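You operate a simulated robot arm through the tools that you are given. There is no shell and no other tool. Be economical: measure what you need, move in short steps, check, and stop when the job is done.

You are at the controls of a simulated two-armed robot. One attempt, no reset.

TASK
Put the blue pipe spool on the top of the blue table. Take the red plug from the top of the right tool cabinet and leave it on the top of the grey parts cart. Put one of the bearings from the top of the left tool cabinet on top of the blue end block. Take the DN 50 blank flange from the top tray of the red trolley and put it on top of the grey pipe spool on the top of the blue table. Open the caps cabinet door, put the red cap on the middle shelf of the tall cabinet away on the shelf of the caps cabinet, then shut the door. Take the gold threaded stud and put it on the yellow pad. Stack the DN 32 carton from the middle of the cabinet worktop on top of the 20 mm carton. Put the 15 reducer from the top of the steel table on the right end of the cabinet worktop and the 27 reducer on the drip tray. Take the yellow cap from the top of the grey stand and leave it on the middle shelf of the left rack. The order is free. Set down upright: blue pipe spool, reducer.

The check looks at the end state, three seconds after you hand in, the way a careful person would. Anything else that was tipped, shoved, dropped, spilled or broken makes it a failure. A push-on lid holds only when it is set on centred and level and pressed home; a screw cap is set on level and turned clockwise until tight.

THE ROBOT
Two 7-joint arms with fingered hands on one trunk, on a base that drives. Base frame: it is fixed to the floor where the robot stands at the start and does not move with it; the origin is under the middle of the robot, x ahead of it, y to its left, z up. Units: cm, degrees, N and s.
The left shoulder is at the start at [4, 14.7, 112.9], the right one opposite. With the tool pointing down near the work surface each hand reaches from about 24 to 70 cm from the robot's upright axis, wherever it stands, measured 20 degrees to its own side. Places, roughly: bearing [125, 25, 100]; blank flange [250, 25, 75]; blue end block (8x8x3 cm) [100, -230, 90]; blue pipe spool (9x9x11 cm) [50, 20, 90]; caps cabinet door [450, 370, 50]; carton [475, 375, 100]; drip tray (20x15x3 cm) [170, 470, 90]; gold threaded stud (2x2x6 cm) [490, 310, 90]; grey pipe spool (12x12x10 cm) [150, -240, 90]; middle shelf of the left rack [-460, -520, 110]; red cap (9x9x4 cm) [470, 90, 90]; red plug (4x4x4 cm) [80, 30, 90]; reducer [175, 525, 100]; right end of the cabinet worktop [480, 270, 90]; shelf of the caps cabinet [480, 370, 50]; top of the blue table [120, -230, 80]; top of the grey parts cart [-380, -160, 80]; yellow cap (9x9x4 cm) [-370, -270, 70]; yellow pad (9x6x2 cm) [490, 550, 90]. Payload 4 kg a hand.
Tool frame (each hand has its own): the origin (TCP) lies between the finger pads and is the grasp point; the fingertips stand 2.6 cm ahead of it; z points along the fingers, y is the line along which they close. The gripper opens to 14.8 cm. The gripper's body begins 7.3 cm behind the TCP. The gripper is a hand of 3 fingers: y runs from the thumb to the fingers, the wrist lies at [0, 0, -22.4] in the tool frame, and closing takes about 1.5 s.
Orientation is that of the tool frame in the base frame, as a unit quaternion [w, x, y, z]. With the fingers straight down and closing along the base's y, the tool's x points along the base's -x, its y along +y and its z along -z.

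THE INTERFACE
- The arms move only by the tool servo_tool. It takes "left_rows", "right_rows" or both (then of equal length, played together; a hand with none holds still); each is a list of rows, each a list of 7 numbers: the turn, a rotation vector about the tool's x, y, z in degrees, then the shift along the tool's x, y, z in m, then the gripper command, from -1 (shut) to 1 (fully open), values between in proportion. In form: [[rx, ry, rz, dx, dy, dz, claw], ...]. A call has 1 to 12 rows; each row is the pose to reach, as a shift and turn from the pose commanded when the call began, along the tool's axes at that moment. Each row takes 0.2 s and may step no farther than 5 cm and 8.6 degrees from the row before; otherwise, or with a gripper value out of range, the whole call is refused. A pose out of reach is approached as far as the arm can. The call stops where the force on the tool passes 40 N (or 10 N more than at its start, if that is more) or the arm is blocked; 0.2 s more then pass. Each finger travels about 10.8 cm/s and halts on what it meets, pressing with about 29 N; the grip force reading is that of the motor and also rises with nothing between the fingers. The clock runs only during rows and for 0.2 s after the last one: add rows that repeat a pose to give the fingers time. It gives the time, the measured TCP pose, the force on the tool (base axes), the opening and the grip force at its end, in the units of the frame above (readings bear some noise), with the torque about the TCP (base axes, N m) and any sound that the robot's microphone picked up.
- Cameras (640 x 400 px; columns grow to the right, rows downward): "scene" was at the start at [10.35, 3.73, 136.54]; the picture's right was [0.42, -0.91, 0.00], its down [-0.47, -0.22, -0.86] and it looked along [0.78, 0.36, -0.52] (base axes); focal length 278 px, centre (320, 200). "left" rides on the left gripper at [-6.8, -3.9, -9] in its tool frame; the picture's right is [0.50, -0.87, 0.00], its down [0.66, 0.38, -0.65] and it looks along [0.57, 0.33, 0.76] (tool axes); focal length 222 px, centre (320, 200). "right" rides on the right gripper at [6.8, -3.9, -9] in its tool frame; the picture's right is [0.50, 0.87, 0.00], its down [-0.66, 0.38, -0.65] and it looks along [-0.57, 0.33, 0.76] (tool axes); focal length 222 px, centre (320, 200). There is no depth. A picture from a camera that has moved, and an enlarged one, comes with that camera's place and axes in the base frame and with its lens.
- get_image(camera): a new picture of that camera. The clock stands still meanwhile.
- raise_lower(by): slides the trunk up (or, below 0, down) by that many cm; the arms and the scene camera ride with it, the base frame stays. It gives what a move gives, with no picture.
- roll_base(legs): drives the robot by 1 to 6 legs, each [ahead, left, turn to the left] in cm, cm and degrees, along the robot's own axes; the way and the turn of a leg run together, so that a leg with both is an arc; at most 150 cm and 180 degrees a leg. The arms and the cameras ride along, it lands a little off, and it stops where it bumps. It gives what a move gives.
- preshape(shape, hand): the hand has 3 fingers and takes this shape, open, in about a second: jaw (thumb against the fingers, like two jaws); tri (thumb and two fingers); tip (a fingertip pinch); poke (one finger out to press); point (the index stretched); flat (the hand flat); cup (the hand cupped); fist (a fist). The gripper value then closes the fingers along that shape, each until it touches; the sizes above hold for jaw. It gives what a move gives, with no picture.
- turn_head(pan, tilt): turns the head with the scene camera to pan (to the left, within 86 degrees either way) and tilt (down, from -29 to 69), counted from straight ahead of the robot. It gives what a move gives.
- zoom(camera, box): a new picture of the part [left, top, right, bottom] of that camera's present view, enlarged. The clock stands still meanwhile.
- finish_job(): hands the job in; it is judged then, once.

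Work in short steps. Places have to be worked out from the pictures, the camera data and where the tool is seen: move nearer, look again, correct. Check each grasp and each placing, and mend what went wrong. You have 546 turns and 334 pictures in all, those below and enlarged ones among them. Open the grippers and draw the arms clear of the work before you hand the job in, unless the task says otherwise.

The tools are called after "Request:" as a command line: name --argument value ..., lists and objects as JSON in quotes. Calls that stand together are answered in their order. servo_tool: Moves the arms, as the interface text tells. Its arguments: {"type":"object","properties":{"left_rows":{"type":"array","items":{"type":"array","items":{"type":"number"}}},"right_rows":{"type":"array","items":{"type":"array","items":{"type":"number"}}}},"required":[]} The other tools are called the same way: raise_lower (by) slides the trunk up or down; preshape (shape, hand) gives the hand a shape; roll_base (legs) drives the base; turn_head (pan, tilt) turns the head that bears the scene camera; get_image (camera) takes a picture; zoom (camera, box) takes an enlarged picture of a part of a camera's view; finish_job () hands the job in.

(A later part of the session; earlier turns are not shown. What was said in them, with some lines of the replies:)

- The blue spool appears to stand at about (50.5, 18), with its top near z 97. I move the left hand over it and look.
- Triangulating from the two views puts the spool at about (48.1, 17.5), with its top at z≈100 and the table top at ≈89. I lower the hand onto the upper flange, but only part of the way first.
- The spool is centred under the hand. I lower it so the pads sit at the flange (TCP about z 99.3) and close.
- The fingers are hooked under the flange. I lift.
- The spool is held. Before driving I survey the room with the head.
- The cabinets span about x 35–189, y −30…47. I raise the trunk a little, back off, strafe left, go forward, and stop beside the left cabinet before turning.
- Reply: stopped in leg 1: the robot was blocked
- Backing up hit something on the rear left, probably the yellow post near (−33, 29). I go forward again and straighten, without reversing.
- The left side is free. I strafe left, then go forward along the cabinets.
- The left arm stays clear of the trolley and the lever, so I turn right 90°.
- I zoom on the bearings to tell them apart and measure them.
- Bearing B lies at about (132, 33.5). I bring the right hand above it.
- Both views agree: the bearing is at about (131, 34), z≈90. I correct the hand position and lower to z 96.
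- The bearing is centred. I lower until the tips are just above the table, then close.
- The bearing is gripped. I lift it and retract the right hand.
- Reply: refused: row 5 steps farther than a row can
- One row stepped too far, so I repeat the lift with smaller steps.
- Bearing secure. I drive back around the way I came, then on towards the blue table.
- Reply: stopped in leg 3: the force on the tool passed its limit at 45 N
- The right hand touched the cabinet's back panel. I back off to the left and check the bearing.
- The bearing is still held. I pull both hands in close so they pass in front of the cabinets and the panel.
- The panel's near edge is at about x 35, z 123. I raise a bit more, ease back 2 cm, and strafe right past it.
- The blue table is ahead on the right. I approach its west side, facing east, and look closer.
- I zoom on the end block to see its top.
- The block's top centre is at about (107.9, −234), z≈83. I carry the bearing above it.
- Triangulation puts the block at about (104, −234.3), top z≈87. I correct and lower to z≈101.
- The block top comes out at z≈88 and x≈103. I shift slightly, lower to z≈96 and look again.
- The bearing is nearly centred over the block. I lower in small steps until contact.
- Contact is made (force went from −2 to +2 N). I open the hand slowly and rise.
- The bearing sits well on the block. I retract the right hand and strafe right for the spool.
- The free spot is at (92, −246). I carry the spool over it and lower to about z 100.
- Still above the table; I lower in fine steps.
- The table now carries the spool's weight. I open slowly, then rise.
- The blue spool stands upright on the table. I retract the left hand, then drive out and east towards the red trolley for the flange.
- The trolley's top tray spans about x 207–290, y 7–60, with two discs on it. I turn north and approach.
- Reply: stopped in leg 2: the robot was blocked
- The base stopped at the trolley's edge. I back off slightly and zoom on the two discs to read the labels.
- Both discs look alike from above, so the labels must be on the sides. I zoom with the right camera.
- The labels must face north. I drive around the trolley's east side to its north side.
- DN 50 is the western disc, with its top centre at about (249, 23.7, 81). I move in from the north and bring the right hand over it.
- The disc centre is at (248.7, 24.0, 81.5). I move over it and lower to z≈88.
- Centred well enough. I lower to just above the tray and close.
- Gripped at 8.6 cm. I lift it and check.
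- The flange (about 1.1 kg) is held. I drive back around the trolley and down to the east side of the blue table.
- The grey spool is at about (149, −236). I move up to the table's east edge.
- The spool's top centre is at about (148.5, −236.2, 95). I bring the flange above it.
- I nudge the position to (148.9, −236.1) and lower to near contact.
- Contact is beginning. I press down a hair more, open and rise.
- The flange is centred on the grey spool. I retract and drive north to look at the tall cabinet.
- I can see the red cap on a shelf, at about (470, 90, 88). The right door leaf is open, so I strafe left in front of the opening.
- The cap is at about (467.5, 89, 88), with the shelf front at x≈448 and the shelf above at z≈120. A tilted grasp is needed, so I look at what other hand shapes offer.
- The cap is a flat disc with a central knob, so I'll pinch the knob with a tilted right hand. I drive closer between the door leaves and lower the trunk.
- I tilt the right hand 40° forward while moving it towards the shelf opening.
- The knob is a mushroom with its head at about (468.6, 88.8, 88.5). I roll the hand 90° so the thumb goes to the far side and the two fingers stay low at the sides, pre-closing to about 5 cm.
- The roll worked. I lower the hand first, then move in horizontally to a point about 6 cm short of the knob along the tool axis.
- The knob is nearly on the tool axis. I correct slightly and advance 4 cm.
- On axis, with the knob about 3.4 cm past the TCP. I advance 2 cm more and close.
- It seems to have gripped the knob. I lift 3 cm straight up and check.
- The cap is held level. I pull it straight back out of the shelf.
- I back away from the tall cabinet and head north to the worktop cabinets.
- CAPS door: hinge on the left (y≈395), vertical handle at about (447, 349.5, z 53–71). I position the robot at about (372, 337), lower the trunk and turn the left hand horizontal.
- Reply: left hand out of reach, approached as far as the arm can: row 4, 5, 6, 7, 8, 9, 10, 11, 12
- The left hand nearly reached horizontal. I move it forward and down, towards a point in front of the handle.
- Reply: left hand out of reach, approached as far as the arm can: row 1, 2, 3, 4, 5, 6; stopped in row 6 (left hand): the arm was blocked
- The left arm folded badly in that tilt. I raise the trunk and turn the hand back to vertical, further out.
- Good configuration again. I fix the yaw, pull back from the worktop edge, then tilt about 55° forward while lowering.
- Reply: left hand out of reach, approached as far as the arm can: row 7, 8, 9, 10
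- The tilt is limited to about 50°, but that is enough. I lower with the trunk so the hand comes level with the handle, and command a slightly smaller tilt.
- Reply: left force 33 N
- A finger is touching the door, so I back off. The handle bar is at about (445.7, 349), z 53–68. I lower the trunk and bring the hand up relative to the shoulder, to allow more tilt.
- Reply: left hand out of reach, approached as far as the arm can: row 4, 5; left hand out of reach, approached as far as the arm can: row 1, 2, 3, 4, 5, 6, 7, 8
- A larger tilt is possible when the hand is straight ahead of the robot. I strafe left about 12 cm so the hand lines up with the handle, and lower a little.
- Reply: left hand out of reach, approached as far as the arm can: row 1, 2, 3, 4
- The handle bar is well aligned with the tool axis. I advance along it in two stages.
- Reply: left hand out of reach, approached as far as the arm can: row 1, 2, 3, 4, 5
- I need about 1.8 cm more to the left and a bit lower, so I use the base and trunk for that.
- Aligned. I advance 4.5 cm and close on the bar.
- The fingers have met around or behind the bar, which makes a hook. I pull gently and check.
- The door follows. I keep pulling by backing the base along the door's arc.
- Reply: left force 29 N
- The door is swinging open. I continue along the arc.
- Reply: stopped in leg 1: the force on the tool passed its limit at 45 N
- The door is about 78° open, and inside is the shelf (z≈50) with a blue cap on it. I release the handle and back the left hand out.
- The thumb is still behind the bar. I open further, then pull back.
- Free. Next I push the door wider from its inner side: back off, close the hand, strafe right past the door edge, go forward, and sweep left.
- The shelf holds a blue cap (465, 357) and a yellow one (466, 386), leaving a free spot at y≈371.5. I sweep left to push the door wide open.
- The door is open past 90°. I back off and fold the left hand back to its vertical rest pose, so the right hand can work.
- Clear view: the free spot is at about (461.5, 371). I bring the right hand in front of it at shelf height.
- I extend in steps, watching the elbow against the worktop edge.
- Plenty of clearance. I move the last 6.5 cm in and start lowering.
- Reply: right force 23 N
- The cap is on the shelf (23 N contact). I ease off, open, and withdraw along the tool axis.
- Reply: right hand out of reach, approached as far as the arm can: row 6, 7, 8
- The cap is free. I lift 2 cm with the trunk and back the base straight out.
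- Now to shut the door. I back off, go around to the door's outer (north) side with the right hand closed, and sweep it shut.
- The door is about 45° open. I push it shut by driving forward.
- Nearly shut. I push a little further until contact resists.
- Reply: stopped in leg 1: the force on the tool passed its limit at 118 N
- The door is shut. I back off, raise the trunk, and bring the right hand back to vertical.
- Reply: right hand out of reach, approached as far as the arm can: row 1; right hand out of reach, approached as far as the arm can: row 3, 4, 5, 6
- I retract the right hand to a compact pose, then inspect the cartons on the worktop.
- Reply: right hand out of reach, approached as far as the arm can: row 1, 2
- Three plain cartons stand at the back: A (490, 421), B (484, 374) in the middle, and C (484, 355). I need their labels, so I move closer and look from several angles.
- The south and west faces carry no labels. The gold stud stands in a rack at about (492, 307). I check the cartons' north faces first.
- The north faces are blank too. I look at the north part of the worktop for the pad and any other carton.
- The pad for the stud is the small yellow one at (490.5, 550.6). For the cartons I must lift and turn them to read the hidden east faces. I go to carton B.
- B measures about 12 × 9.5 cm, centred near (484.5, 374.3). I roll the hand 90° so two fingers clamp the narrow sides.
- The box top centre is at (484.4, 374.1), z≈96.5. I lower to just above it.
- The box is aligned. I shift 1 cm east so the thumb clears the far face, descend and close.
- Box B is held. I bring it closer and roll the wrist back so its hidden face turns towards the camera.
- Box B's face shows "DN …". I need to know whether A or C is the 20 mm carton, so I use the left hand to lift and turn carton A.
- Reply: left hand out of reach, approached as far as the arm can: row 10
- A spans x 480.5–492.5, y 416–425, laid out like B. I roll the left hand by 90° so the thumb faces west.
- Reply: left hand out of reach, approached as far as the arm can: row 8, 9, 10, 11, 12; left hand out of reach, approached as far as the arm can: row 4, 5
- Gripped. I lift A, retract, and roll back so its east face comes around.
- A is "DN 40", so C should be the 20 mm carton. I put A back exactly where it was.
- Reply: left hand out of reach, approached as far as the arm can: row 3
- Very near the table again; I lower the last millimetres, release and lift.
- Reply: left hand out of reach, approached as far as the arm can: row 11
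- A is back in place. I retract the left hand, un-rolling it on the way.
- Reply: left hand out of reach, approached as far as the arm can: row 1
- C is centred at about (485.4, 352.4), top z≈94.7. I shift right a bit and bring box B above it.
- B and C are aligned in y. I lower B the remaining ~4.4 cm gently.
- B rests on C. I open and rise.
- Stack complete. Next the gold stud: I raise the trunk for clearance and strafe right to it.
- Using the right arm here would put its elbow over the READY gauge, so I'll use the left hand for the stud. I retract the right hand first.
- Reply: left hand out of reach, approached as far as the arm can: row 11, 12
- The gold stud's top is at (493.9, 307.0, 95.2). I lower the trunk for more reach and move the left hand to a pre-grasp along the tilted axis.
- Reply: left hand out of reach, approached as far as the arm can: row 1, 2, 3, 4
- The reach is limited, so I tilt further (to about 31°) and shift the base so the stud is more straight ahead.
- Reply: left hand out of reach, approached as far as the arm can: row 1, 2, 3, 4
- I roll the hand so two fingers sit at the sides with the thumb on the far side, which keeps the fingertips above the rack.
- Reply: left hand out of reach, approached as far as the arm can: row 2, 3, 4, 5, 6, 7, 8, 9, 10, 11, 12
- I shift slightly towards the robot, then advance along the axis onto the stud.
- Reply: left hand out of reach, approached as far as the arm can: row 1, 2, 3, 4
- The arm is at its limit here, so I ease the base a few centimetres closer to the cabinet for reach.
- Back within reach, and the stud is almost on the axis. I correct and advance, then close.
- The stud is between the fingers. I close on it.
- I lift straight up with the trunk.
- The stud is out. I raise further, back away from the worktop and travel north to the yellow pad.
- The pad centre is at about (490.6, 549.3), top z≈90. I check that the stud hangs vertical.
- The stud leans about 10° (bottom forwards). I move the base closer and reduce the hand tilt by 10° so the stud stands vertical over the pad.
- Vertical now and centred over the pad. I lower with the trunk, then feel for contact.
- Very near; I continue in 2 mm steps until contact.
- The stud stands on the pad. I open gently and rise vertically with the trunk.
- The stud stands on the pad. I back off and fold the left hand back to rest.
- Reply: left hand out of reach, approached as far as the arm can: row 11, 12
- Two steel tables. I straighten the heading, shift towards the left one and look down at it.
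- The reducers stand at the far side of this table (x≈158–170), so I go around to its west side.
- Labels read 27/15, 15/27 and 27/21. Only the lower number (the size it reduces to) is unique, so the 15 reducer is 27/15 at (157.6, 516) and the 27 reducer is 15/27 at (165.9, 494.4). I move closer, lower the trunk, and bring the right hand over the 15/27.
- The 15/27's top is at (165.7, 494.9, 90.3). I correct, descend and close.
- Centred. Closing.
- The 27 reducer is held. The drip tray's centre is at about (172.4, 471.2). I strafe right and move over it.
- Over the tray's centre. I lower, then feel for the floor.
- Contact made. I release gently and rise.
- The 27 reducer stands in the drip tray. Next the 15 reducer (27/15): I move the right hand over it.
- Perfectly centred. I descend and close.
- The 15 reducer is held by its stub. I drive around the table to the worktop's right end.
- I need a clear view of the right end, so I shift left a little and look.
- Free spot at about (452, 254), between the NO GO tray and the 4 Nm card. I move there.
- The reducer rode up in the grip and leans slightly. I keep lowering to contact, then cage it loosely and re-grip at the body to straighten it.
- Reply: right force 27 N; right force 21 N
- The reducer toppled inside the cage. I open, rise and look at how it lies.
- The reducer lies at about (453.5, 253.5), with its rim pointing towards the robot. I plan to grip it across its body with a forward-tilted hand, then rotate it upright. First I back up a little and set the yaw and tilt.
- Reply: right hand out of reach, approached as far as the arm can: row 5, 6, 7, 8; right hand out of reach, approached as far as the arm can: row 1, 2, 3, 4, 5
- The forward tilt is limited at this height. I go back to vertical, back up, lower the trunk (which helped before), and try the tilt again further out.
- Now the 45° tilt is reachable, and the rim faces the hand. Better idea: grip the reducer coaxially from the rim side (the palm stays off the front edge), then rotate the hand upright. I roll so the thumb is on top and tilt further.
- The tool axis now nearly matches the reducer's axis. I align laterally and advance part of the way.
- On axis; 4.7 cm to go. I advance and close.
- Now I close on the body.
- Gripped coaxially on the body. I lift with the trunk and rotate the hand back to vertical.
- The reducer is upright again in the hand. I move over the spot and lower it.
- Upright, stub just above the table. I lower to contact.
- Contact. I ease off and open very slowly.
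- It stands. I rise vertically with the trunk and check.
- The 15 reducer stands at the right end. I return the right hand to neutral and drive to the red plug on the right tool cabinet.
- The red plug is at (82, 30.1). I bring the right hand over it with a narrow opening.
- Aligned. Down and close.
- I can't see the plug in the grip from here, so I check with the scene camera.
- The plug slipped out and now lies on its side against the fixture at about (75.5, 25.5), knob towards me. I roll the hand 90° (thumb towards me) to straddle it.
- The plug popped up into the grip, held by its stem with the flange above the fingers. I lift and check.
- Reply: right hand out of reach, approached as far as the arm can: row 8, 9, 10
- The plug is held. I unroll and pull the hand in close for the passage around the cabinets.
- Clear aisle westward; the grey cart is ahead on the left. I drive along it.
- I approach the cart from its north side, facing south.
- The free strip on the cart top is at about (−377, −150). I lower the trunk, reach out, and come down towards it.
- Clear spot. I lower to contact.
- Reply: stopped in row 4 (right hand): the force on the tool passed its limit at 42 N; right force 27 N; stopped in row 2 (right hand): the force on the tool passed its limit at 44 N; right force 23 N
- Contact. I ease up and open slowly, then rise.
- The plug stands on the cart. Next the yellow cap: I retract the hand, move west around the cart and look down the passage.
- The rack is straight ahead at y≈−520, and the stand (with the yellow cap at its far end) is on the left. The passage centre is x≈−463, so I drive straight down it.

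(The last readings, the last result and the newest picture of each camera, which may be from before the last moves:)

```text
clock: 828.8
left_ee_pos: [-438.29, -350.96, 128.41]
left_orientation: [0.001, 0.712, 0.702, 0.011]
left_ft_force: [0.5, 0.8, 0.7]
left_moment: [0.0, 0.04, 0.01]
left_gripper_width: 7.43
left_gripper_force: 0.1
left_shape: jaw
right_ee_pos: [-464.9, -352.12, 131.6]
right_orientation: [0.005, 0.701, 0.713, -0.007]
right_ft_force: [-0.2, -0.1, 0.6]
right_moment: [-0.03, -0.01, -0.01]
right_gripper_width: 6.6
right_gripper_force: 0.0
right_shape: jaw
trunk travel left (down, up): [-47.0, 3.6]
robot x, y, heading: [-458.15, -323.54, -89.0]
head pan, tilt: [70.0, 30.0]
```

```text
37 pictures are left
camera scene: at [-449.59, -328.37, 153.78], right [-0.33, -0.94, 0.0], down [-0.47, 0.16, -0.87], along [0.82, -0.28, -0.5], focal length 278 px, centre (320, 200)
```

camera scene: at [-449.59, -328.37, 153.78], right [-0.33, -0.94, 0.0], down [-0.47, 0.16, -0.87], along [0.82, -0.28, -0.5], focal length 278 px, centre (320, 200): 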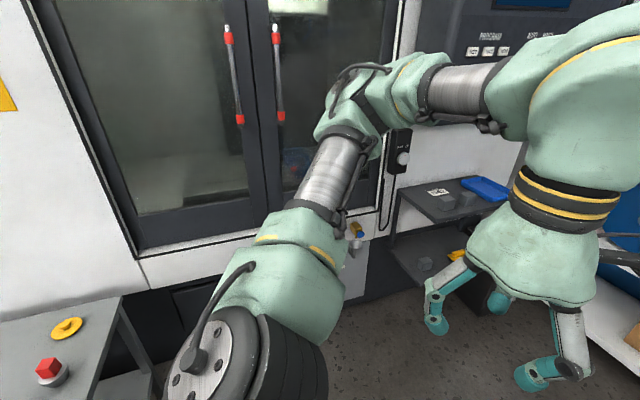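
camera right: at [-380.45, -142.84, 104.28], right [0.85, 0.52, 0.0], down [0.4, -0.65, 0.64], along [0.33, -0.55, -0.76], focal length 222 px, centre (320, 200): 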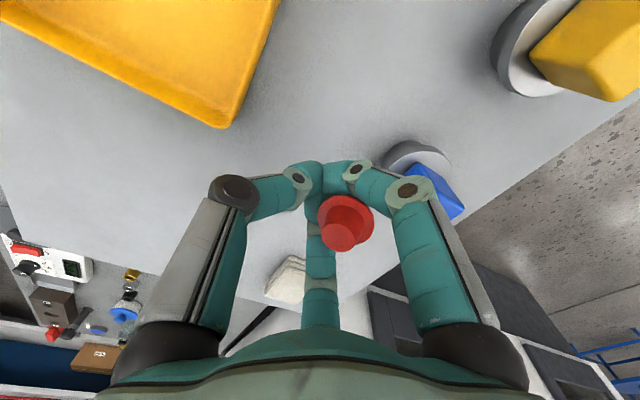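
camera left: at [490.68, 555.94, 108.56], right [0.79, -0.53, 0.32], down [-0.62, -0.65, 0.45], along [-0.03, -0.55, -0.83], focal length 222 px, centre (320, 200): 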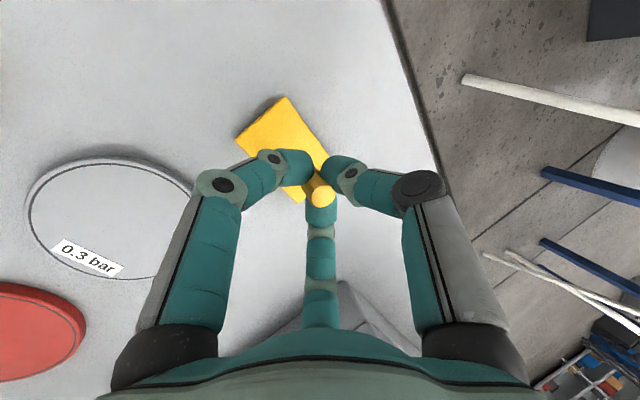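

The cap is at about (−367, −269). I turn to face north, extend the right hand a bit to narrow the elbow, then strafe right to the stand's south side.

Request:
roll_base --legs '[[0, 2, 90], [0, 0, 89]]'

Request:
servo_tool --right_rows '[[0, 0, 0, -0.04, 0, 0, 0], [0, 0, 0, -0.08, 0, 0, 0], [0, 0, 0, -0.12, 0, 0, 0], [0, 0, 0, -0.15, 0, 0, 0]]'

Request:
roll_base --legs '[[0, -62, 0]]'

Request:
turn_head --pan -15 --tilt 40

Request:
get_image --camera "scene"

```text
clock: 836.9
left_ee_pos: [-477.34, -294.3, 128.36]
left_orientation: [-0.012, -0.703, 0.711, 0.001]
left_ft_force: [0.2, -0.5, 0.3]
left_moment: [-0.02, 0.0, -0.01]
left_gripper_width: 7.45
left_gripper_force: 0.0
left_shape: jaw
right_ee_pos: [-450.58, -293.08, 131.68]
right_orientation: [-0.008, 0.715, -0.7, -0.003]
right_ft_force: [-0.1, -0.3, -0.5]
right_moment: [-0.04, 0.0, -0.01]
right_gripper_width: 6.61
right_gripper_force: 0.0
right_shape: jaw
trunk travel left (down, up): [-47.0, 3.6]
robot x, y, heading: [-457.13, -321.82, 91.1]
head pan, tilt: [70.0, 30.0]
```

```text
clock: 837.9
left_ee_pos: [-477.45, -294.3, 128.41]
left_orientation: [-0.011, -0.702, 0.712, 0.0]
left_ft_force: [-0.5, -0.7, -0.4]
left_moment: [-0.02, 0.04, 0.0]
left_gripper_width: 7.47
left_gripper_force: 0.0
left_shape: jaw
right_ee_pos: [-450.99, -277.81, 132.0]
right_orientation: [-0.007, 0.713, -0.701, -0.004]
right_ft_force: [-0.9, 0.6, -0.1]
right_moment: [-0.02, -0.02, 0.01]
right_gripper_width: 7.34
right_gripper_force: 0.0
right_shape: jaw
trunk travel left (down, up): [-47.0, 3.6]
robot x, y, heading: [-457.3, -322.17, 91.0]
head pan, tilt: [70.0, 30.0]
```

```text
clock: 841.4
left_ee_pos: [-415.65, -293.21, 128.34]
left_orientation: [-0.011, -0.701, 0.713, 0.002]
left_ft_force: [0.4, 0.2, -0.8]
left_moment: [0.05, -0.02, 0.02]
left_gripper_width: 7.45
left_gripper_force: 0.1
left_shape: jaw
right_ee_pos: [-389.22, -277.09, 131.86]
right_orientation: [-0.007, 0.713, -0.701, -0.004]
right_ft_force: [0.3, 0.5, -0.1]
right_moment: [-0.02, -0.02, 0.01]
right_gripper_width: 7.37
right_gripper_force: 0.0
right_shape: jaw
trunk travel left (down, up): [-47.0, 3.6]
robot x, y, heading: [-395.3, -320.95, 91.0]
head pan, tilt: [70.0, 30.0]
```

```text
clock: 842.9
left_ee_pos: [-415.5, -293.16, 128.4]
left_orientation: [-0.011, -0.701, 0.713, 0.0]
left_ft_force: [0.8, 0.2, -0.1]
left_moment: [-0.02, -0.02, -0.04]
left_gripper_width: 7.46
left_gripper_force: 0.0
left_shape: jaw
right_ee_pos: [-388.94, -277.09, 131.83]
right_orientation: [-0.008, 0.713, -0.701, -0.004]
right_ft_force: [0.1, 0.7, 0.1]
right_moment: [0.02, 0.01, 0.02]
right_gripper_width: 7.36
right_gripper_force: 0.1
right_shape: jaw
trunk travel left (down, up): [-47.0, 3.6]
robot x, y, heading: [-394.86, -321.06, 90.8]
head pan, tilt: [-15.0, 40.0]
```

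```text
36 pictures are left
camera scene: at [-393.05, -310.86, 152.25], right [0.97, -0.24, 0.0], down [-0.16, -0.62, -0.77], along [0.19, 0.74, -0.64], focal length 278 px, centre (320, 200)
```

scene: 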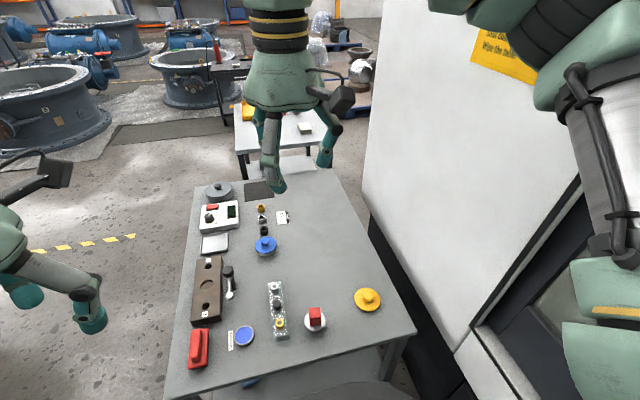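

The cap is at (−366.6, −269). I lower the trunk and move the right hand over it.

Request:
raise_lower --by -16

Request:
servo_tool --right_rows '[[0, 0, 0, -0.016, -0.045, 0, 0], [0, 0, 0, -0.033, -0.09, 0.0, 0], [0, 0, 0, -0.049, -0.135, 0.01, 0], [0, 0, 0, -0.065, -0.18, 0.03, -0.1], [0, 0, 0, -0.081, -0.224, 0.05, -0.2], [0, 0, 0, -0.081, -0.224, 0.09, -0.2], [0, 0, 0, -0.081, -0.224, 0.13, -0.2], [0, 0, 0, -0.081, -0.224, 0.17, -0.2], [0, 0, 0, -0.081, -0.224, 0.2, -0.2], [0, 0, 0, -0.081, -0.224, 0.2, -0.2]]'

Request:
get_image --camera "right"

Request:
get_image --camera "scene"

```text
clock: 844.8
left_ee_pos: [-415.39, -293.34, 112.23]
left_orientation: [-0.011, -0.702, 0.712, 0.001]
left_ft_force: [0.8, 0.0, 0.0]
left_moment: [-0.02, -0.05, 0.01]
left_gripper_width: 7.47
left_gripper_force: 0.1
left_shape: jaw
right_ee_pos: [-388.89, -277.09, 115.84]
right_orientation: [-0.008, 0.712, -0.702, -0.004]
right_ft_force: [0.8, 0.4, 0.2]
right_moment: [-0.01, 0.03, -0.01]
right_gripper_width: 7.37
right_gripper_force: 0.1
right_shape: jaw
trunk travel left (down, up): [-31.0, 19.6]
robot x, y, heading: [-395.37, -321.24, 90.8]
head pan, tilt: [-15.0, 40.0]
```

```text
refused: row 4 steps farther than a row can; nothing moved
```

```text
35 pictures are left
camera right: at [-385.04, -283.97, 124.79], right [-0.86, -0.51, -0.01], down [-0.39, 0.64, 0.66], along [-0.33, 0.57, -0.75], focal length 222 px, centre (320, 200)
```

right: 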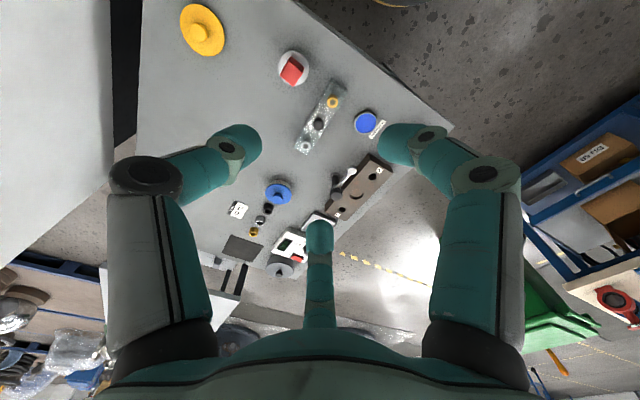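

```text
34 pictures are left
camera scene: at [-393.05, -310.87, 136.14], right [0.97, -0.25, 0.0], down [-0.16, -0.62, -0.77], along [0.19, 0.74, -0.64], focal length 278 px, centre (320, 200)
```

scene: 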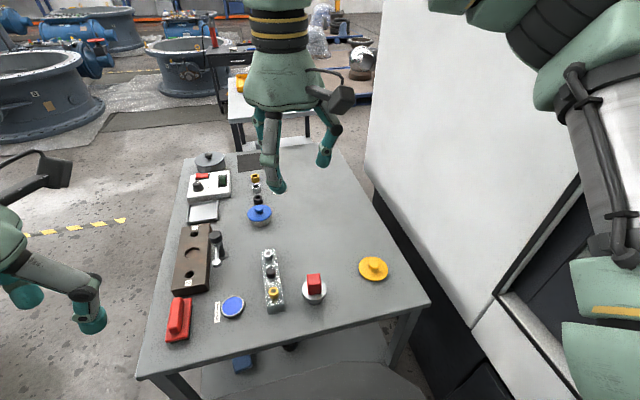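

I resend with smaller steps: the knob is at (−367.4, −269.3, 74.6).

Request:
servo_tool --right_rows '[[0, 0, 0, -0.015, -0.043, 0, 0], [0, 0, 0, -0.031, -0.086, 0, 0], [0, 0, 0, -0.047, -0.129, 0, 0], [0, 0, 0, -0.062, -0.172, 0, -0.1], [0, 0, 0, -0.078, -0.215, 0.01, -0.2], [0, 0, 0, -0.078, -0.215, 0.06, -0.25], [0, 0, 0, -0.078, -0.215, 0.11, -0.25], [0, 0, 0, -0.078, -0.215, 0.16, -0.25], [0, 0, 0, -0.078, -0.215, 0.21, -0.25], [0, 0, 0, -0.078, -0.215, 0.26, -0.25], [0, 0, 0, -0.078, -0.215, 0.28, -0.25], [0, 0, 0, -0.078, -0.215, 0.28, -0.25]]'

Request:
get_image --camera "right"

```text
clock: 847.4
left_ee_pos: [-415.49, -293.23, 112.23]
left_orientation: [-0.011, -0.702, 0.712, 0.001]
left_ft_force: [-0.4, -0.1, -0.5]
left_moment: [0.02, -0.01, -0.01]
left_gripper_width: 7.44
left_gripper_force: 0.0
left_shape: jaw
right_ee_pos: [-367.64, -268.78, 88.06]
right_orientation: [-0.009, 0.712, -0.702, -0.005]
right_ft_force: [0.1, -0.5, 0.3]
right_moment: [0.02, -0.02, -0.01]
right_gripper_width: 5.57
right_gripper_force: 0.1
right_shape: jaw
trunk travel left (down, up): [-31.0, 19.6]
robot x, y, heading: [-395.69, -320.98, 91.0]
head pan, tilt: [-15.0, 40.0]
```

```text
33 pictures are left
camera right: at [-363.63, -275.6, 97.0], right [-0.86, -0.51, -0.01], down [-0.39, 0.64, 0.66], along [-0.33, 0.57, -0.75], focal length 222 px, centre (320, 200)
```

right: 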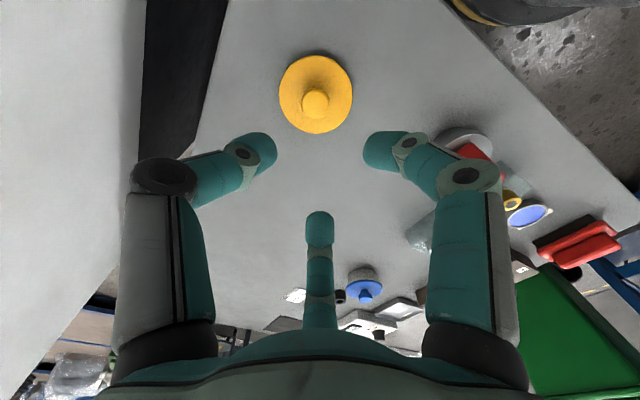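

Request:
servo_tool --right_rows '[[0, 0, 0, 0.007, -0.01, 0.0, -0.25], [0, 0, 0, 0.007, -0.01, 0.04, -0.25], [0, 0, 0, 0.007, -0.01, 0.08, -0.25], [0, 0, 0, 0.007, -0.01, 0.08, -0.25]]'

Request:
get_image --camera "right"

```text
clock: 848.4
left_ee_pos: [-415.4, -293.33, 112.32]
left_orientation: [-0.011, -0.701, 0.713, 0.001]
left_ft_force: [-0.5, 0.6, -0.5]
left_moment: [0.04, -0.03, 0.04]
left_gripper_width: 7.47
left_gripper_force: 0.2
left_shape: jaw
right_ee_pos: [-366.53, -268.89, 79.97]
right_orientation: [-0.007, 0.713, -0.701, -0.005]
right_ft_force: [-0.6, 0.5, -0.2]
right_moment: [0.02, 0.02, 0.04]
right_gripper_width: 5.55
right_gripper_force: 0.2
right_shape: jaw
trunk travel left (down, up): [-31.0, 19.6]
robot x, y, heading: [-395.37, -320.97, 90.6]
head pan, tilt: [-15.0, 40.0]
```

```text
32 pictures are left
camera right: at [-362.55, -275.82, 88.93], right [-0.86, -0.51, -0.01], down [-0.39, 0.64, 0.66], along [-0.33, 0.57, -0.75], focal length 222 px, centre (320, 200)
```

right: 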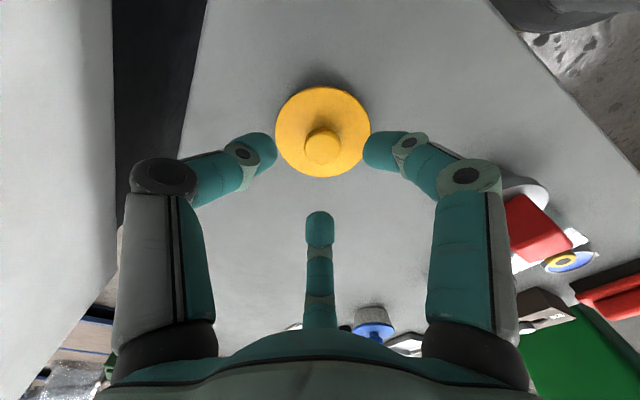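

On axis, knob 6.2 cm below. I lower 4.9 cm and close.

Request:
servo_tool --right_rows '[[0, 0, 0, 0, 0, 0.025, -0.25], [0, 0, 0, 0, 0, 0.045, -0.25], [0, 0, 0, 0, 0, 0.049, -0.25], [0, 0, 0, 0, 0, 0.049, -0.5], [0, 0, 0, 0, 0, 0.049, -0.7], [0, 0, 0, 0, 0, 0.049, -1], [0, 0, 0, 0, 0, 0.049, -1], [0, 0, 0, 0, 0, 0.049, -1]]'

Request:
servo_tool --right_rows '[[0, 0, 0, 0, 0, -0.02, -1], [0, 0, 0, 0, 0, -0.05, -1], [0, 0, 0, 0, 0, -0.09, -1], [0, 0, 0, 0, 0, -0.13, -1]]'

Request:
get_image --camera "right"

```text
clock: 850.2
left_ee_pos: [-415.57, -293.39, 112.2]
left_orientation: [-0.011, -0.702, 0.712, 0.001]
left_ft_force: [0.2, -0.1, 0.7]
left_moment: [-0.01, -0.01, -0.02]
left_gripper_width: 7.44
left_gripper_force: 0.0
left_shape: jaw
right_ee_pos: [-366.5, -269.05, 75.49]
right_orientation: [-0.009, 0.713, -0.701, -0.005]
right_ft_force: [0.1, -1.4, 14.1]
right_moment: [-0.25, -0.22, -0.05]
right_gripper_width: 2.18
right_gripper_force: 29.3
right_shape: jaw
trunk travel left (down, up): [-31.0, 19.6]
robot x, y, heading: [-394.65, -321.32, 90.8]
head pan, tilt: [-15.0, 40.0]
```

```text
clock: 851.2
left_ee_pos: [-415.5, -293.37, 112.33]
left_orientation: [-0.011, -0.701, 0.713, 0.001]
left_ft_force: [0.3, -0.1, 0.5]
left_moment: [0.03, 0.02, 0.01]
left_gripper_width: 7.44
left_gripper_force: 0.1
left_shape: jaw
right_ee_pos: [-366.39, -269.32, 88.15]
right_orientation: [-0.008, 0.713, -0.701, -0.005]
right_ft_force: [0.0, -0.2, -0.2]
right_moment: [0.0, 0.0, -0.02]
right_gripper_width: 2.09
right_gripper_force: 29.1
right_shape: jaw
trunk travel left (down, up): [-31.0, 19.6]
robot x, y, heading: [-395.11, -321.13, 90.9]
head pan, tilt: [-15.0, 40.0]
```

```text
31 pictures are left
camera right: at [-362.46, -276.17, 97.19], right [-0.86, -0.51, -0.01], down [-0.39, 0.64, 0.66], along [-0.33, 0.57, -0.75], focal length 222 px, centre (320, 200)
```

right: 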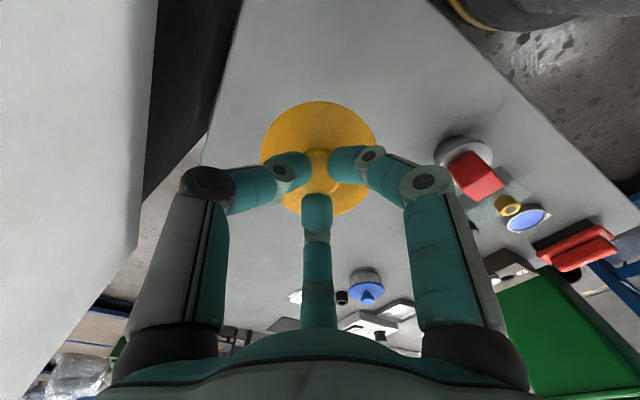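

The cap is held. I retract it, strafe out, turn south and approach the rack.

Request:
servo_tool --right_rows '[[0, 0, 0, 0, 0, -0.045, -1], [0, 0, 0, 0, 0, -0.09, -1], [0, 0, 0, 0.01, 0.02, -0.13, -1], [0, 0, 0, 0.025, 0.05, -0.165, -1], [0, 0, 0, 0.04, 0.085, -0.195, -1], [0, 0, 0, 0.055, 0.12, -0.225, -1], [0, 0, 0, 0.07, 0.155, -0.255, -1], [0, 0, 0, 0.09, 0.19, -0.28, -1], [0, 0, 0, 0.107, 0.226, -0.3, -1], [0, 0, 0, 0.107, 0.226, -0.31, -1]]'

Request:
roll_base --legs '[[0, 62, 0], [0, 0, -90], [0, 0, -91], [100, 0, 0]]'

Request:
raise_lower --by 18

Request:
turn_head --pan 5 --tilt 22

Request:
get_image --camera "scene"

```text
clock: 853.4
left_ee_pos: [-415.47, -293.28, 112.25]
left_orientation: [-0.011, -0.702, 0.712, 0.001]
left_ft_force: [0.3, -0.5, 0.2]
left_moment: [0.01, 0.05, 0.01]
left_gripper_width: 7.47
left_gripper_force: 0.1
left_shape: jaw
right_ee_pos: [-388.89, -280.86, 118.78]
right_orientation: [-0.007, 0.712, -0.702, -0.004]
right_ft_force: [-0.7, 0.4, -0.6]
right_moment: [0.01, 0.04, 0.0]
right_gripper_width: 2.11
right_gripper_force: 28.5
right_shape: jaw
trunk travel left (down, up): [-31.0, 19.6]
robot x, y, heading: [-395.15, -321.05, 90.9]
head pan, tilt: [-15.0, 40.0]
```

```text
clock: 869.4
left_ee_pos: [-439.25, -450.62, 112.31]
left_orientation: [0.002, 0.72, 0.694, 0.011]
left_ft_force: [0.0, 0.1, -0.1]
left_moment: [-0.01, 0.01, 0.01]
left_gripper_width: 7.43
left_gripper_force: 0.1
left_shape: jaw
right_ee_pos: [-466.06, -462.45, 118.77]
right_orientation: [0.005, 0.709, 0.705, -0.008]
right_ft_force: [0.7, 0.1, -1.4]
right_moment: [0.0, 0.01, 0.04]
right_gripper_width: 2.08
right_gripper_force: 28.9
right_shape: jaw
trunk travel left (down, up): [-31.0, 19.6]
robot x, y, heading: [-458.99, -422.52, -90.4]
head pan, tilt: [-15.0, 40.0]
```

```text
clock: 871.4
left_ee_pos: [-439.16, -450.65, 130.33]
left_orientation: [0.001, 0.72, 0.694, 0.011]
left_ft_force: [0.0, 0.1, -0.1]
left_moment: [-0.01, 0.0, 0.01]
left_gripper_width: 7.44
left_gripper_force: 0.1
left_shape: jaw
right_ee_pos: [-466.1, -462.44, 136.81]
right_orientation: [0.003, 0.709, 0.705, -0.008]
right_ft_force: [0.1, -0.3, -0.5]
right_moment: [0.02, 0.01, -0.01]
right_gripper_width: 2.07
right_gripper_force: 28.7
right_shape: jaw
trunk travel left (down, up): [-49.0, 1.6]
robot x, y, heading: [-459.09, -422.17, -90.4]
head pan, tilt: [-15.0, 40.0]
```

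```text
clock: 872.2
left_ee_pos: [-439.27, -450.63, 130.33]
left_orientation: [0.002, 0.72, 0.694, 0.011]
left_ft_force: [0.4, 0.8, 0.0]
left_moment: [-0.05, -0.01, -0.01]
left_gripper_width: 7.45
left_gripper_force: 0.1
left_shape: jaw
right_ee_pos: [-466.19, -462.43, 136.85]
right_orientation: [0.004, 0.709, 0.705, -0.008]
right_ft_force: [-0.2, 0.4, -0.1]
right_moment: [-0.05, -0.01, 0.0]
right_gripper_width: 2.08
right_gripper_force: 28.8
right_shape: jaw
trunk travel left (down, up): [-49.0, 1.6]
robot x, y, heading: [-459.05, -422.12, -90.4]
head pan, tilt: [5.0, 22.0]
```

```text
30 pictures are left
camera scene: at [-458.02, -433.8, 157.02], right [-1.0, -0.08, 0.0], down [-0.03, 0.37, -0.93], along [0.07, -0.92, -0.38], focal length 278 px, centre (320, 200)
```

scene: 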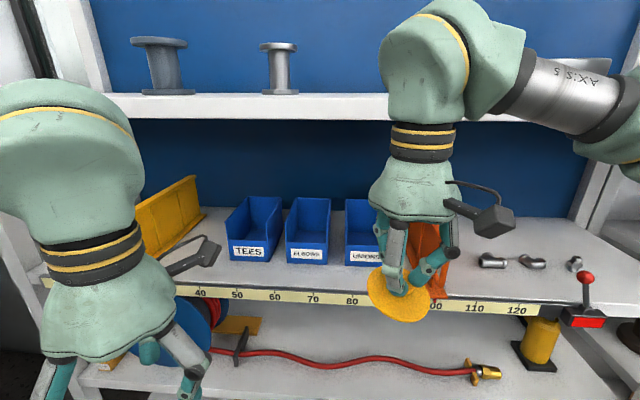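

The middle shelf (with the ruler edge) has free space at the front right, in front of the small pins. I move the base right and closer.

Request:
roll_base --legs '[[0, -34, 0.4], [28, 0, 0]]'

Request:
turn_head --pan -8 --tilt 38

Request:
get_image --camera "scene"

Request:
get_image --camera "right"

```text
clock: 876.0
left_ee_pos: [-473.46, -477.07, 130.29]
left_orientation: [0.0, 0.72, 0.694, 0.012]
left_ft_force: [-0.6, 0.2, 0.7]
left_moment: [0.05, 0.0, 0.01]
left_gripper_width: 7.45
left_gripper_force: 0.0
left_shape: jaw
right_ee_pos: [-500.23, -488.4, 136.9]
right_orientation: [0.002, 0.705, 0.709, -0.009]
right_ft_force: [-0.7, 0.1, -0.6]
right_moment: [0.01, 0.01, -0.01]
right_gripper_width: 2.08
right_gripper_force: 28.4
right_shape: jaw
trunk travel left (down, up): [-49.0, 1.6]
robot x, y, heading: [-492.91, -448.87, -90.7]
head pan, tilt: [5.0, 22.0]
stopped in leg 2: the robot was blocked; the commanded pose is now the measured one
```

```text
clock: 876.8
left_ee_pos: [-473.56, -477.07, 130.27]
left_orientation: [0.001, 0.72, 0.694, 0.012]
left_ft_force: [0.3, 0.6, 0.7]
left_moment: [-0.01, 0.0, -0.01]
left_gripper_width: 7.44
left_gripper_force: 0.1
left_shape: jaw
right_ee_pos: [-500.1, -488.35, 136.85]
right_orientation: [0.001, 0.704, 0.71, -0.009]
right_ft_force: [-0.3, -0.6, -0.1]
right_moment: [0.02, -0.03, -0.02]
right_gripper_width: 2.05
right_gripper_force: 28.6
right_shape: jaw
trunk travel left (down, up): [-49.0, 1.6]
robot x, y, heading: [-493.02, -448.92, -90.6]
head pan, tilt: [-8.0, 38.0]
```

```text
29 pictures are left
camera scene: at [-494.25, -459.47, 154.51], right [-0.99, 0.15, 0.0], down [0.09, 0.61, -0.79], along [-0.12, -0.78, -0.62], focal length 278 px, centre (320, 200)
```

scene: 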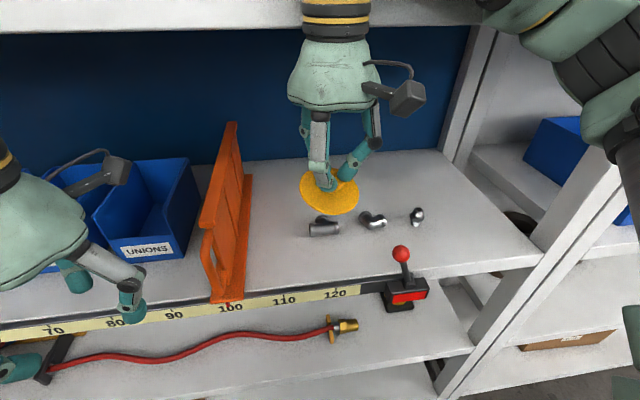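

```text
28 pictures are left
camera right: at [-504.11, -481.52, 145.89], right [0.86, 0.51, -0.02], down [0.39, -0.64, 0.66], along [0.32, -0.58, -0.75], focal length 222 px, centre (320, 200)
```

right: 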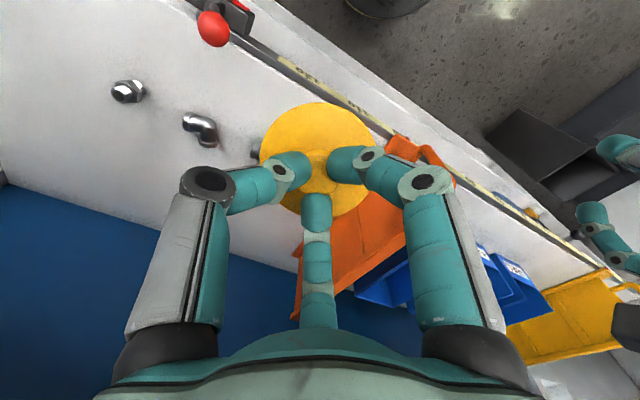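

The front spot at about (−503, −500), ahead of the small fittings, is free. I lower the trunk so the hand fits under the upper shelf, then move in.

Request:
raise_lower --by -24

Request:
servo_tool --right_rows '[[0, 0, 0, -0.03, -0.008, 0, -1], [0, 0, 0, -0.06, -0.016, 0, -1], [0, 0, 0, -0.09, -0.024, 0, -1], [0, 0, 0, -0.12, -0.029, 0, -1], [0, 0, 0, -0.12, -0.029, 0, -1]]'

Request:
get_image --camera "scene"

Request:
get_image --camera "right"

```text
clock: 879.2
left_ee_pos: [-473.44, -476.65, 106.42]
left_orientation: [0.002, 0.72, 0.694, 0.01]
left_ft_force: [-0.2, -0.6, -0.6]
left_moment: [-0.02, -0.01, 0.0]
left_gripper_width: 7.46
left_gripper_force: 0.0
left_shape: jaw
right_ee_pos: [-500.17, -487.95, 113.26]
right_orientation: [0.003, 0.705, 0.709, -0.009]
right_ft_force: [-0.9, 14.1, 27.5]
right_moment: [-0.09, 0.27, -0.19]
right_gripper_width: 2.12
right_gripper_force: 29.3
right_shape: jaw
trunk travel left (down, up): [-25.0, 25.6]
robot x, y, heading: [-493.18, -448.63, -90.4]
head pan, tilt: [-8.0, 38.0]
```

```text
clock: 879.6
left_ee_pos: [-473.48, -476.72, 106.37]
left_orientation: [0.002, 0.72, 0.694, 0.01]
left_ft_force: [-0.4, -1.0, -0.4]
left_moment: [0.02, -0.02, -0.01]
left_gripper_width: 7.46
left_gripper_force: 0.1
left_shape: jaw
right_ee_pos: [-500.3, -488.19, 113.51]
right_orientation: [-0.005, 0.703, 0.711, -0.003]
right_ft_force: [2.3, 19.1, 25.0]
right_moment: [0.44, 0.2, -0.2]
right_gripper_width: 2.17
right_gripper_force: 29.4
right_shape: jaw
trunk travel left (down, up): [-25.0, 25.6]
robot x, y, heading: [-493.18, -448.82, -90.7]
head pan, tilt: [-8.0, 38.0]
stopped in row 1 (right hand): the force on the tool passed its limit at 52 N (the readings are from after the stop); the commanded pose is now the measured one
```

```text
27 pictures are left
camera scene: at [-494.17, -459.1, 130.54], right [-0.99, 0.15, 0.0], down [0.09, 0.61, -0.79], along [-0.12, -0.78, -0.61], focal length 278 px, centre (320, 200)
```

scene: 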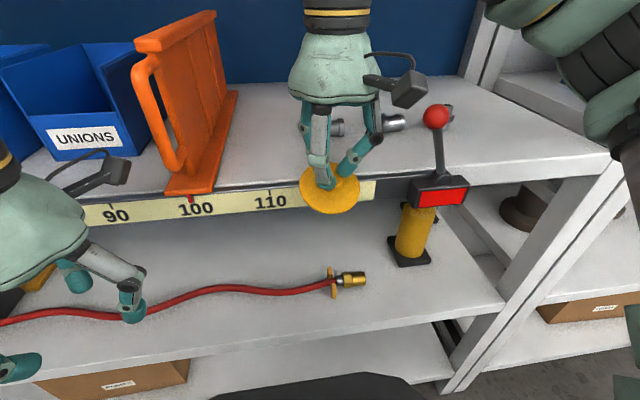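

```text
26 pictures are left
camera right: at [-504.23, -481.49, 122.55], right [0.86, 0.51, -0.01], down [0.39, -0.65, 0.65], along [0.33, -0.56, -0.76], focal length 222 px, centre (320, 200)
```

right: 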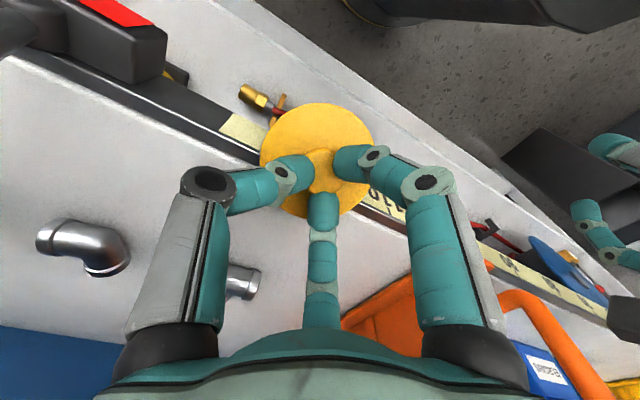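

The shelf top is actually at z≈110; the cap touched its front edge. I raise 3 cm and move in to about (−494, −496).

Request:
raise_lower --by 3

Request:
servo_tool --right_rows '[[0, 0, 0, 0, 0.02, 0, -1], [0, 0, 0, -0.015, 0.045, 0, -1], [0, 0, 0, -0.04, 0.063, 0, -1], [0, 0, 0, -0.078, 0.063, 0, -1], [0, 0, 0, -0.078, 0.063, 0, -1]]'

Request:
get_image --camera "scene"

Request:
get_image --camera "right"

```text
clock: 880.3
left_ee_pos: [-473.46, -476.9, 109.31]
left_orientation: [0.001, 0.72, 0.694, 0.011]
left_ft_force: [-0.2, -0.3, 0.8]
left_moment: [0.01, -0.02, 0.0]
left_gripper_width: 7.46
left_gripper_force: 0.1
left_shape: jaw
right_ee_pos: [-500.38, -488.63, 116.13]
right_orientation: [-0.002, 0.704, 0.711, -0.005]
right_ft_force: [-0.7, 1.0, -0.3]
right_moment: [-0.03, 0.02, 0.02]
right_gripper_width: 2.08
right_gripper_force: 29.0
right_shape: jaw
trunk travel left (down, up): [-28.0, 22.6]
robot x, y, heading: [-493.12, -449.02, -90.6]
head pan, tilt: [-8.0, 38.0]
```

```text
clock: 881.5
left_ee_pos: [-473.59, -477.02, 109.16]
left_orientation: [0.001, 0.72, 0.693, 0.011]
left_ft_force: [-0.3, 0.1, 0.7]
left_moment: [0.0, 0.0, 0.02]
left_gripper_width: 7.45
left_gripper_force: 0.0
left_shape: jaw
right_ee_pos: [-494.02, -496.42, 115.86]
right_orientation: [-0.002, 0.703, 0.711, -0.005]
right_ft_force: [-0.5, 1.0, -0.8]
right_moment: [0.0, 0.01, 0.0]
right_gripper_width: 2.05
right_gripper_force: 28.6
right_shape: jaw
trunk travel left (down, up): [-28.0, 22.6]
robot x, y, heading: [-493.05, -448.75, -90.3]
head pan, tilt: [-8.0, 38.0]
```

```text
25 pictures are left
camera scene: at [-494.23, -459.35, 133.49], right [-0.99, 0.15, 0.0], down [0.09, 0.61, -0.79], along [-0.12, -0.78, -0.62], focal length 278 px, centre (320, 200)
```

scene: 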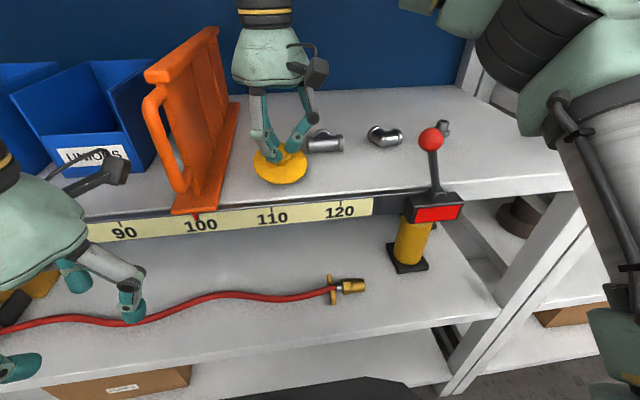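

```text
24 pictures are left
camera right: at [-497.94, -489.75, 125.02], right [0.86, 0.51, -0.01], down [0.39, -0.65, 0.65], along [0.32, -0.56, -0.76], focal length 222 px, centre (320, 200)
```

right: 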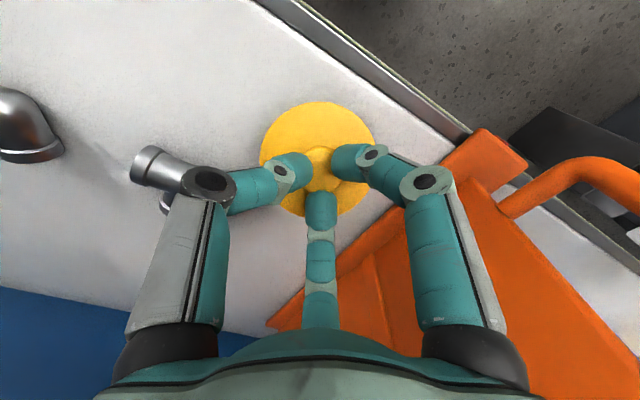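

Clear on all sides. I lower to contact.

Request:
servo_tool --right_rows '[[0, 0, 0, 0, 0, 0.006, -1], [0, 0, 0, 0, 0, 0.012, -1]]'

Request:
servo_tool --right_rows '[[0, 0, 0, 0, 0, 0.004, -1], [0, 0, 0, 0, 0, 0.007, -1], [0, 0, 0, 0, 0, 0.01, -1]]'

```text
clock: 882.1
left_ee_pos: [-473.5, -476.87, 109.22]
left_orientation: [0.001, 0.72, 0.694, 0.012]
left_ft_force: [0.3, 0.3, 0.7]
left_moment: [0.01, -0.02, 0.04]
left_gripper_width: 7.43
left_gripper_force: 0.0
left_shape: jaw
right_ee_pos: [-494.1, -496.47, 114.84]
right_orientation: [-0.001, 0.704, 0.71, -0.006]
right_ft_force: [-1.2, -2.2, 5.8]
right_moment: [0.07, 0.03, 0.03]
right_gripper_width: 2.07
right_gripper_force: 29.3
right_shape: jaw
trunk travel left (down, up): [-28.0, 22.6]
robot x, y, heading: [-492.73, -448.59, -90.6]
head pan, tilt: [-8.0, 38.0]
```

```text
clock: 882.7
left_ee_pos: [-473.55, -476.89, 109.17]
left_orientation: [0.0, 0.72, 0.694, 0.012]
left_ft_force: [-0.1, -0.5, 0.5]
left_moment: [0.01, 0.0, 0.03]
left_gripper_width: 7.45
left_gripper_force: 0.0
left_shape: jaw
right_ee_pos: [-493.99, -496.49, 114.8]
right_orientation: [0.005, 0.704, 0.711, -0.006]
right_ft_force: [-0.3, 1.3, 12.8]
right_moment: [0.21, 0.06, 0.01]
right_gripper_width: 2.11
right_gripper_force: 28.8
right_shape: jaw
trunk travel left (down, up): [-28.0, 22.6]
robot x, y, heading: [-492.66, -448.92, -90.4]
head pan, tilt: [-8.0, 38.0]
stopped in row 2 (right hand): the force on the tool passed its limit at 44 N (the readings are from after the stop); the commanded pose is now the measured one
```

Contact on the shelf. I open gently and rise a little.

Request:
servo_tool --right_rows '[[0, 0, 0, 0, 0, -0.002, -0.9], [0, 0, 0, 0, 0, -0.002, -0.7], [0, 0, 0, 0, 0, -0.002, -0.5], [0, 0, 0, 0, 0, -0.002, -0.35], [0, 0, 0, 0, 0, -0.002, -0.25], [0, 0, 0, 0, 0, -0.002, -0.25], [0, 0, 0, 0, 0, -0.012, -0.25], [0, 0, 0, 0, 0, -0.022, -0.25], [0, 0, 0, 0, 0, -0.032, -0.25], [0, 0, 0, 0, 0, -0.032, -0.25]]'

Request:
zoom --camera "scene" --box '[180, 60, 380, 220]'

Request:
get_image --camera "right"

```text
clock: 884.9
left_ee_pos: [-473.54, -477.0, 109.18]
left_orientation: [0.001, 0.72, 0.694, 0.012]
left_ft_force: [-0.3, -0.7, 1.0]
left_moment: [0.01, -0.03, 0.0]
left_gripper_width: 7.45
left_gripper_force: 0.1
left_shape: jaw
right_ee_pos: [-494.11, -496.41, 117.76]
right_orientation: [0.003, 0.704, 0.71, -0.007]
right_ft_force: [-0.1, 0.1, 0.5]
right_moment: [0.02, -0.01, -0.01]
right_gripper_width: 5.54
right_gripper_force: 0.0
right_shape: jaw
trunk travel left (down, up): [-28.0, 22.6]
robot x, y, heading: [-493.04, -448.79, -90.3]
head pan, tilt: [-8.0, 38.0]
```

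```text
2.50 times, centred on (280, 140) of scene
camera zoom: at [-494.22, -459.41, 133.48], right [-0.99, 0.15, 0.0], down [0.09, 0.61, -0.79], along [-0.12, -0.78, -0.62], focal length 695 px, centre (420, 350)
```

zoom: 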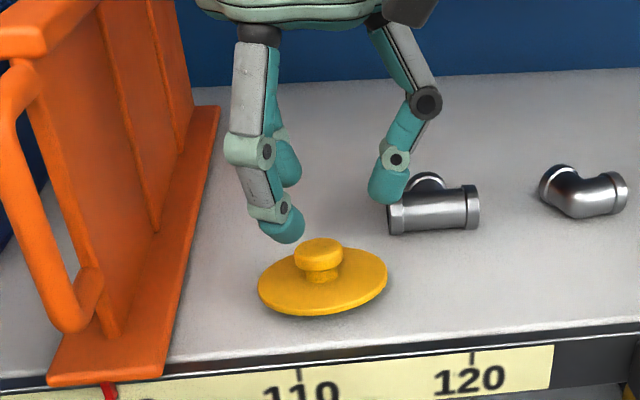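

```text
22 pictures are left
camera right: at [-498.02, -489.71, 126.78], right [0.86, 0.51, -0.01], down [0.39, -0.64, 0.66], along [0.33, -0.57, -0.75], focal length 222 px, centre (320, 200)
```

right: 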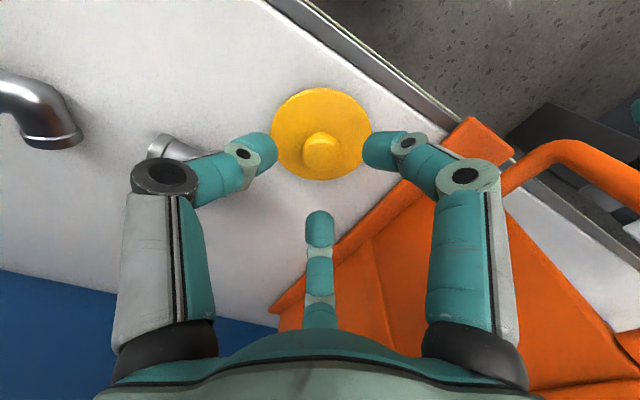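

The yellow cap sits on the middle shelf. I lift slightly, back the robot straight out, open both grippers and take a last look.

Request:
servo_tool --right_rows '[[0, 0, 0, 0, 0, -0.006, -0.25], [0, 0, 0, 0, 0, -0.007, -0.25]]'

Request:
roll_base --legs '[[-50, 0, 0]]'

Request:
servo_tool --left_rows '[[0, 0, 0, 0, 0, 0, 0.5], [0, 0, 0, 0, 0, 0, 1], [0, 0, 0, 0, 0, 0, 1]]' --right_rows '[[0, 0, 0, 0.04, 0, 0, 0.5], [0, 0, 0, 0.08, 0, 0, 1], [0, 0, 0, 0.08, 0, 0, 1]]'

Request:
get_image --camera "scene"

```text
clock: 885.5
left_ee_pos: [-473.48, -476.95, 109.32]
left_orientation: [0.001, 0.72, 0.694, 0.012]
left_ft_force: [0.2, -0.7, -0.6]
left_moment: [-0.02, -0.02, 0.0]
left_gripper_width: 7.46
left_gripper_force: 0.0
left_shape: jaw
right_ee_pos: [-494.1, -496.66, 118.59]
right_orientation: [0.003, 0.704, 0.711, -0.007]
right_ft_force: [-0.1, -0.9, 0.4]
right_moment: [-0.01, 0.0, 0.02]
right_gripper_width: 5.52
right_gripper_force: 0.1
right_shape: jaw
trunk travel left (down, up): [-28.0, 22.6]
robot x, y, heading: [-493.16, -448.56, -90.4]
head pan, tilt: [-8.0, 38.0]
```

```text
clock: 888.5
left_ee_pos: [-473.15, -426.36, 109.23]
left_orientation: [0.001, 0.723, 0.69, 0.012]
left_ft_force: [1.1, -0.9, 0.1]
left_moment: [-0.02, 0.02, 0.0]
left_gripper_width: 7.48
left_gripper_force: 0.1
left_shape: jaw
right_ee_pos: [-493.78, -445.7, 118.49]
right_orientation: [0.003, 0.707, 0.707, -0.006]
right_ft_force: [0.1, 0.5, 0.3]
right_moment: [0.02, -0.02, 0.01]
right_gripper_width: 5.52
right_gripper_force: 0.2
right_shape: jaw
trunk travel left (down, up): [-28.0, 22.6]
robot x, y, heading: [-492.18, -397.95, -90.9]
head pan, tilt: [-8.0, 38.0]
```

```text
clock: 889.3
left_ee_pos: [-473.08, -426.45, 109.13]
left_orientation: [0.0, 0.723, 0.691, 0.012]
left_ft_force: [-0.3, -0.4, -0.2]
left_moment: [0.04, 0.0, 0.0]
left_gripper_width: 14.8
left_gripper_force: 0.1
left_shape: jaw
right_ee_pos: [-493.63, -437.76, 118.41]
right_orientation: [0.002, 0.707, 0.707, -0.006]
right_ft_force: [-1.0, 0.8, 0.6]
right_moment: [0.0, -0.01, 0.02]
right_gripper_width: 14.79
right_gripper_force: 0.0
right_shape: jaw
trunk travel left (down, up): [-28.0, 22.6]
robot x, y, heading: [-492.37, -397.77, -91.1]
head pan, tilt: [-8.0, 38.0]
```

```text
21 pictures are left
camera scene: at [-493.65, -408.66, 133.48], right [-0.99, 0.16, 0.0], down [0.1, 0.61, -0.79], along [-0.12, -0.78, -0.62], focal length 278 px, centre (320, 200)
```

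scene: 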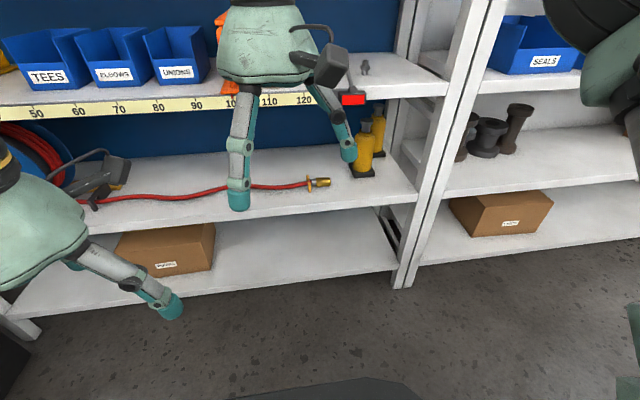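

Everything is in place, both grippers are open and the arms are clear of the rack. I hand the job in.

Request:
finish_job

```text
The job is handed in.
```

I finished every item and handed the job in; three of the results rest on my own judgement.

- **Reducers:** the three labels read 27/15, 15/27 and 27/21. Only the lower number was unique, so I took 27/15 as the 15 reducer (now at the right end of the worktop) and 15/27 as the 27 reducer (now in the drip tray).
- **Cartons:** I stacked the middle carton as DN 32 on the one beside it as 20 mm. I read only "DN" on the first and could not see a label on the second. The third carton read DN 40, so I settled the other two by elimination.
- **Caps cabinet:** the door met the frame hard (118 N) as I pushed it shut. I could not look inside afterwards to check the caps on the shelf.

The red plug and the 15 reducer each slipped once on the way, and both ended upright where they belong.
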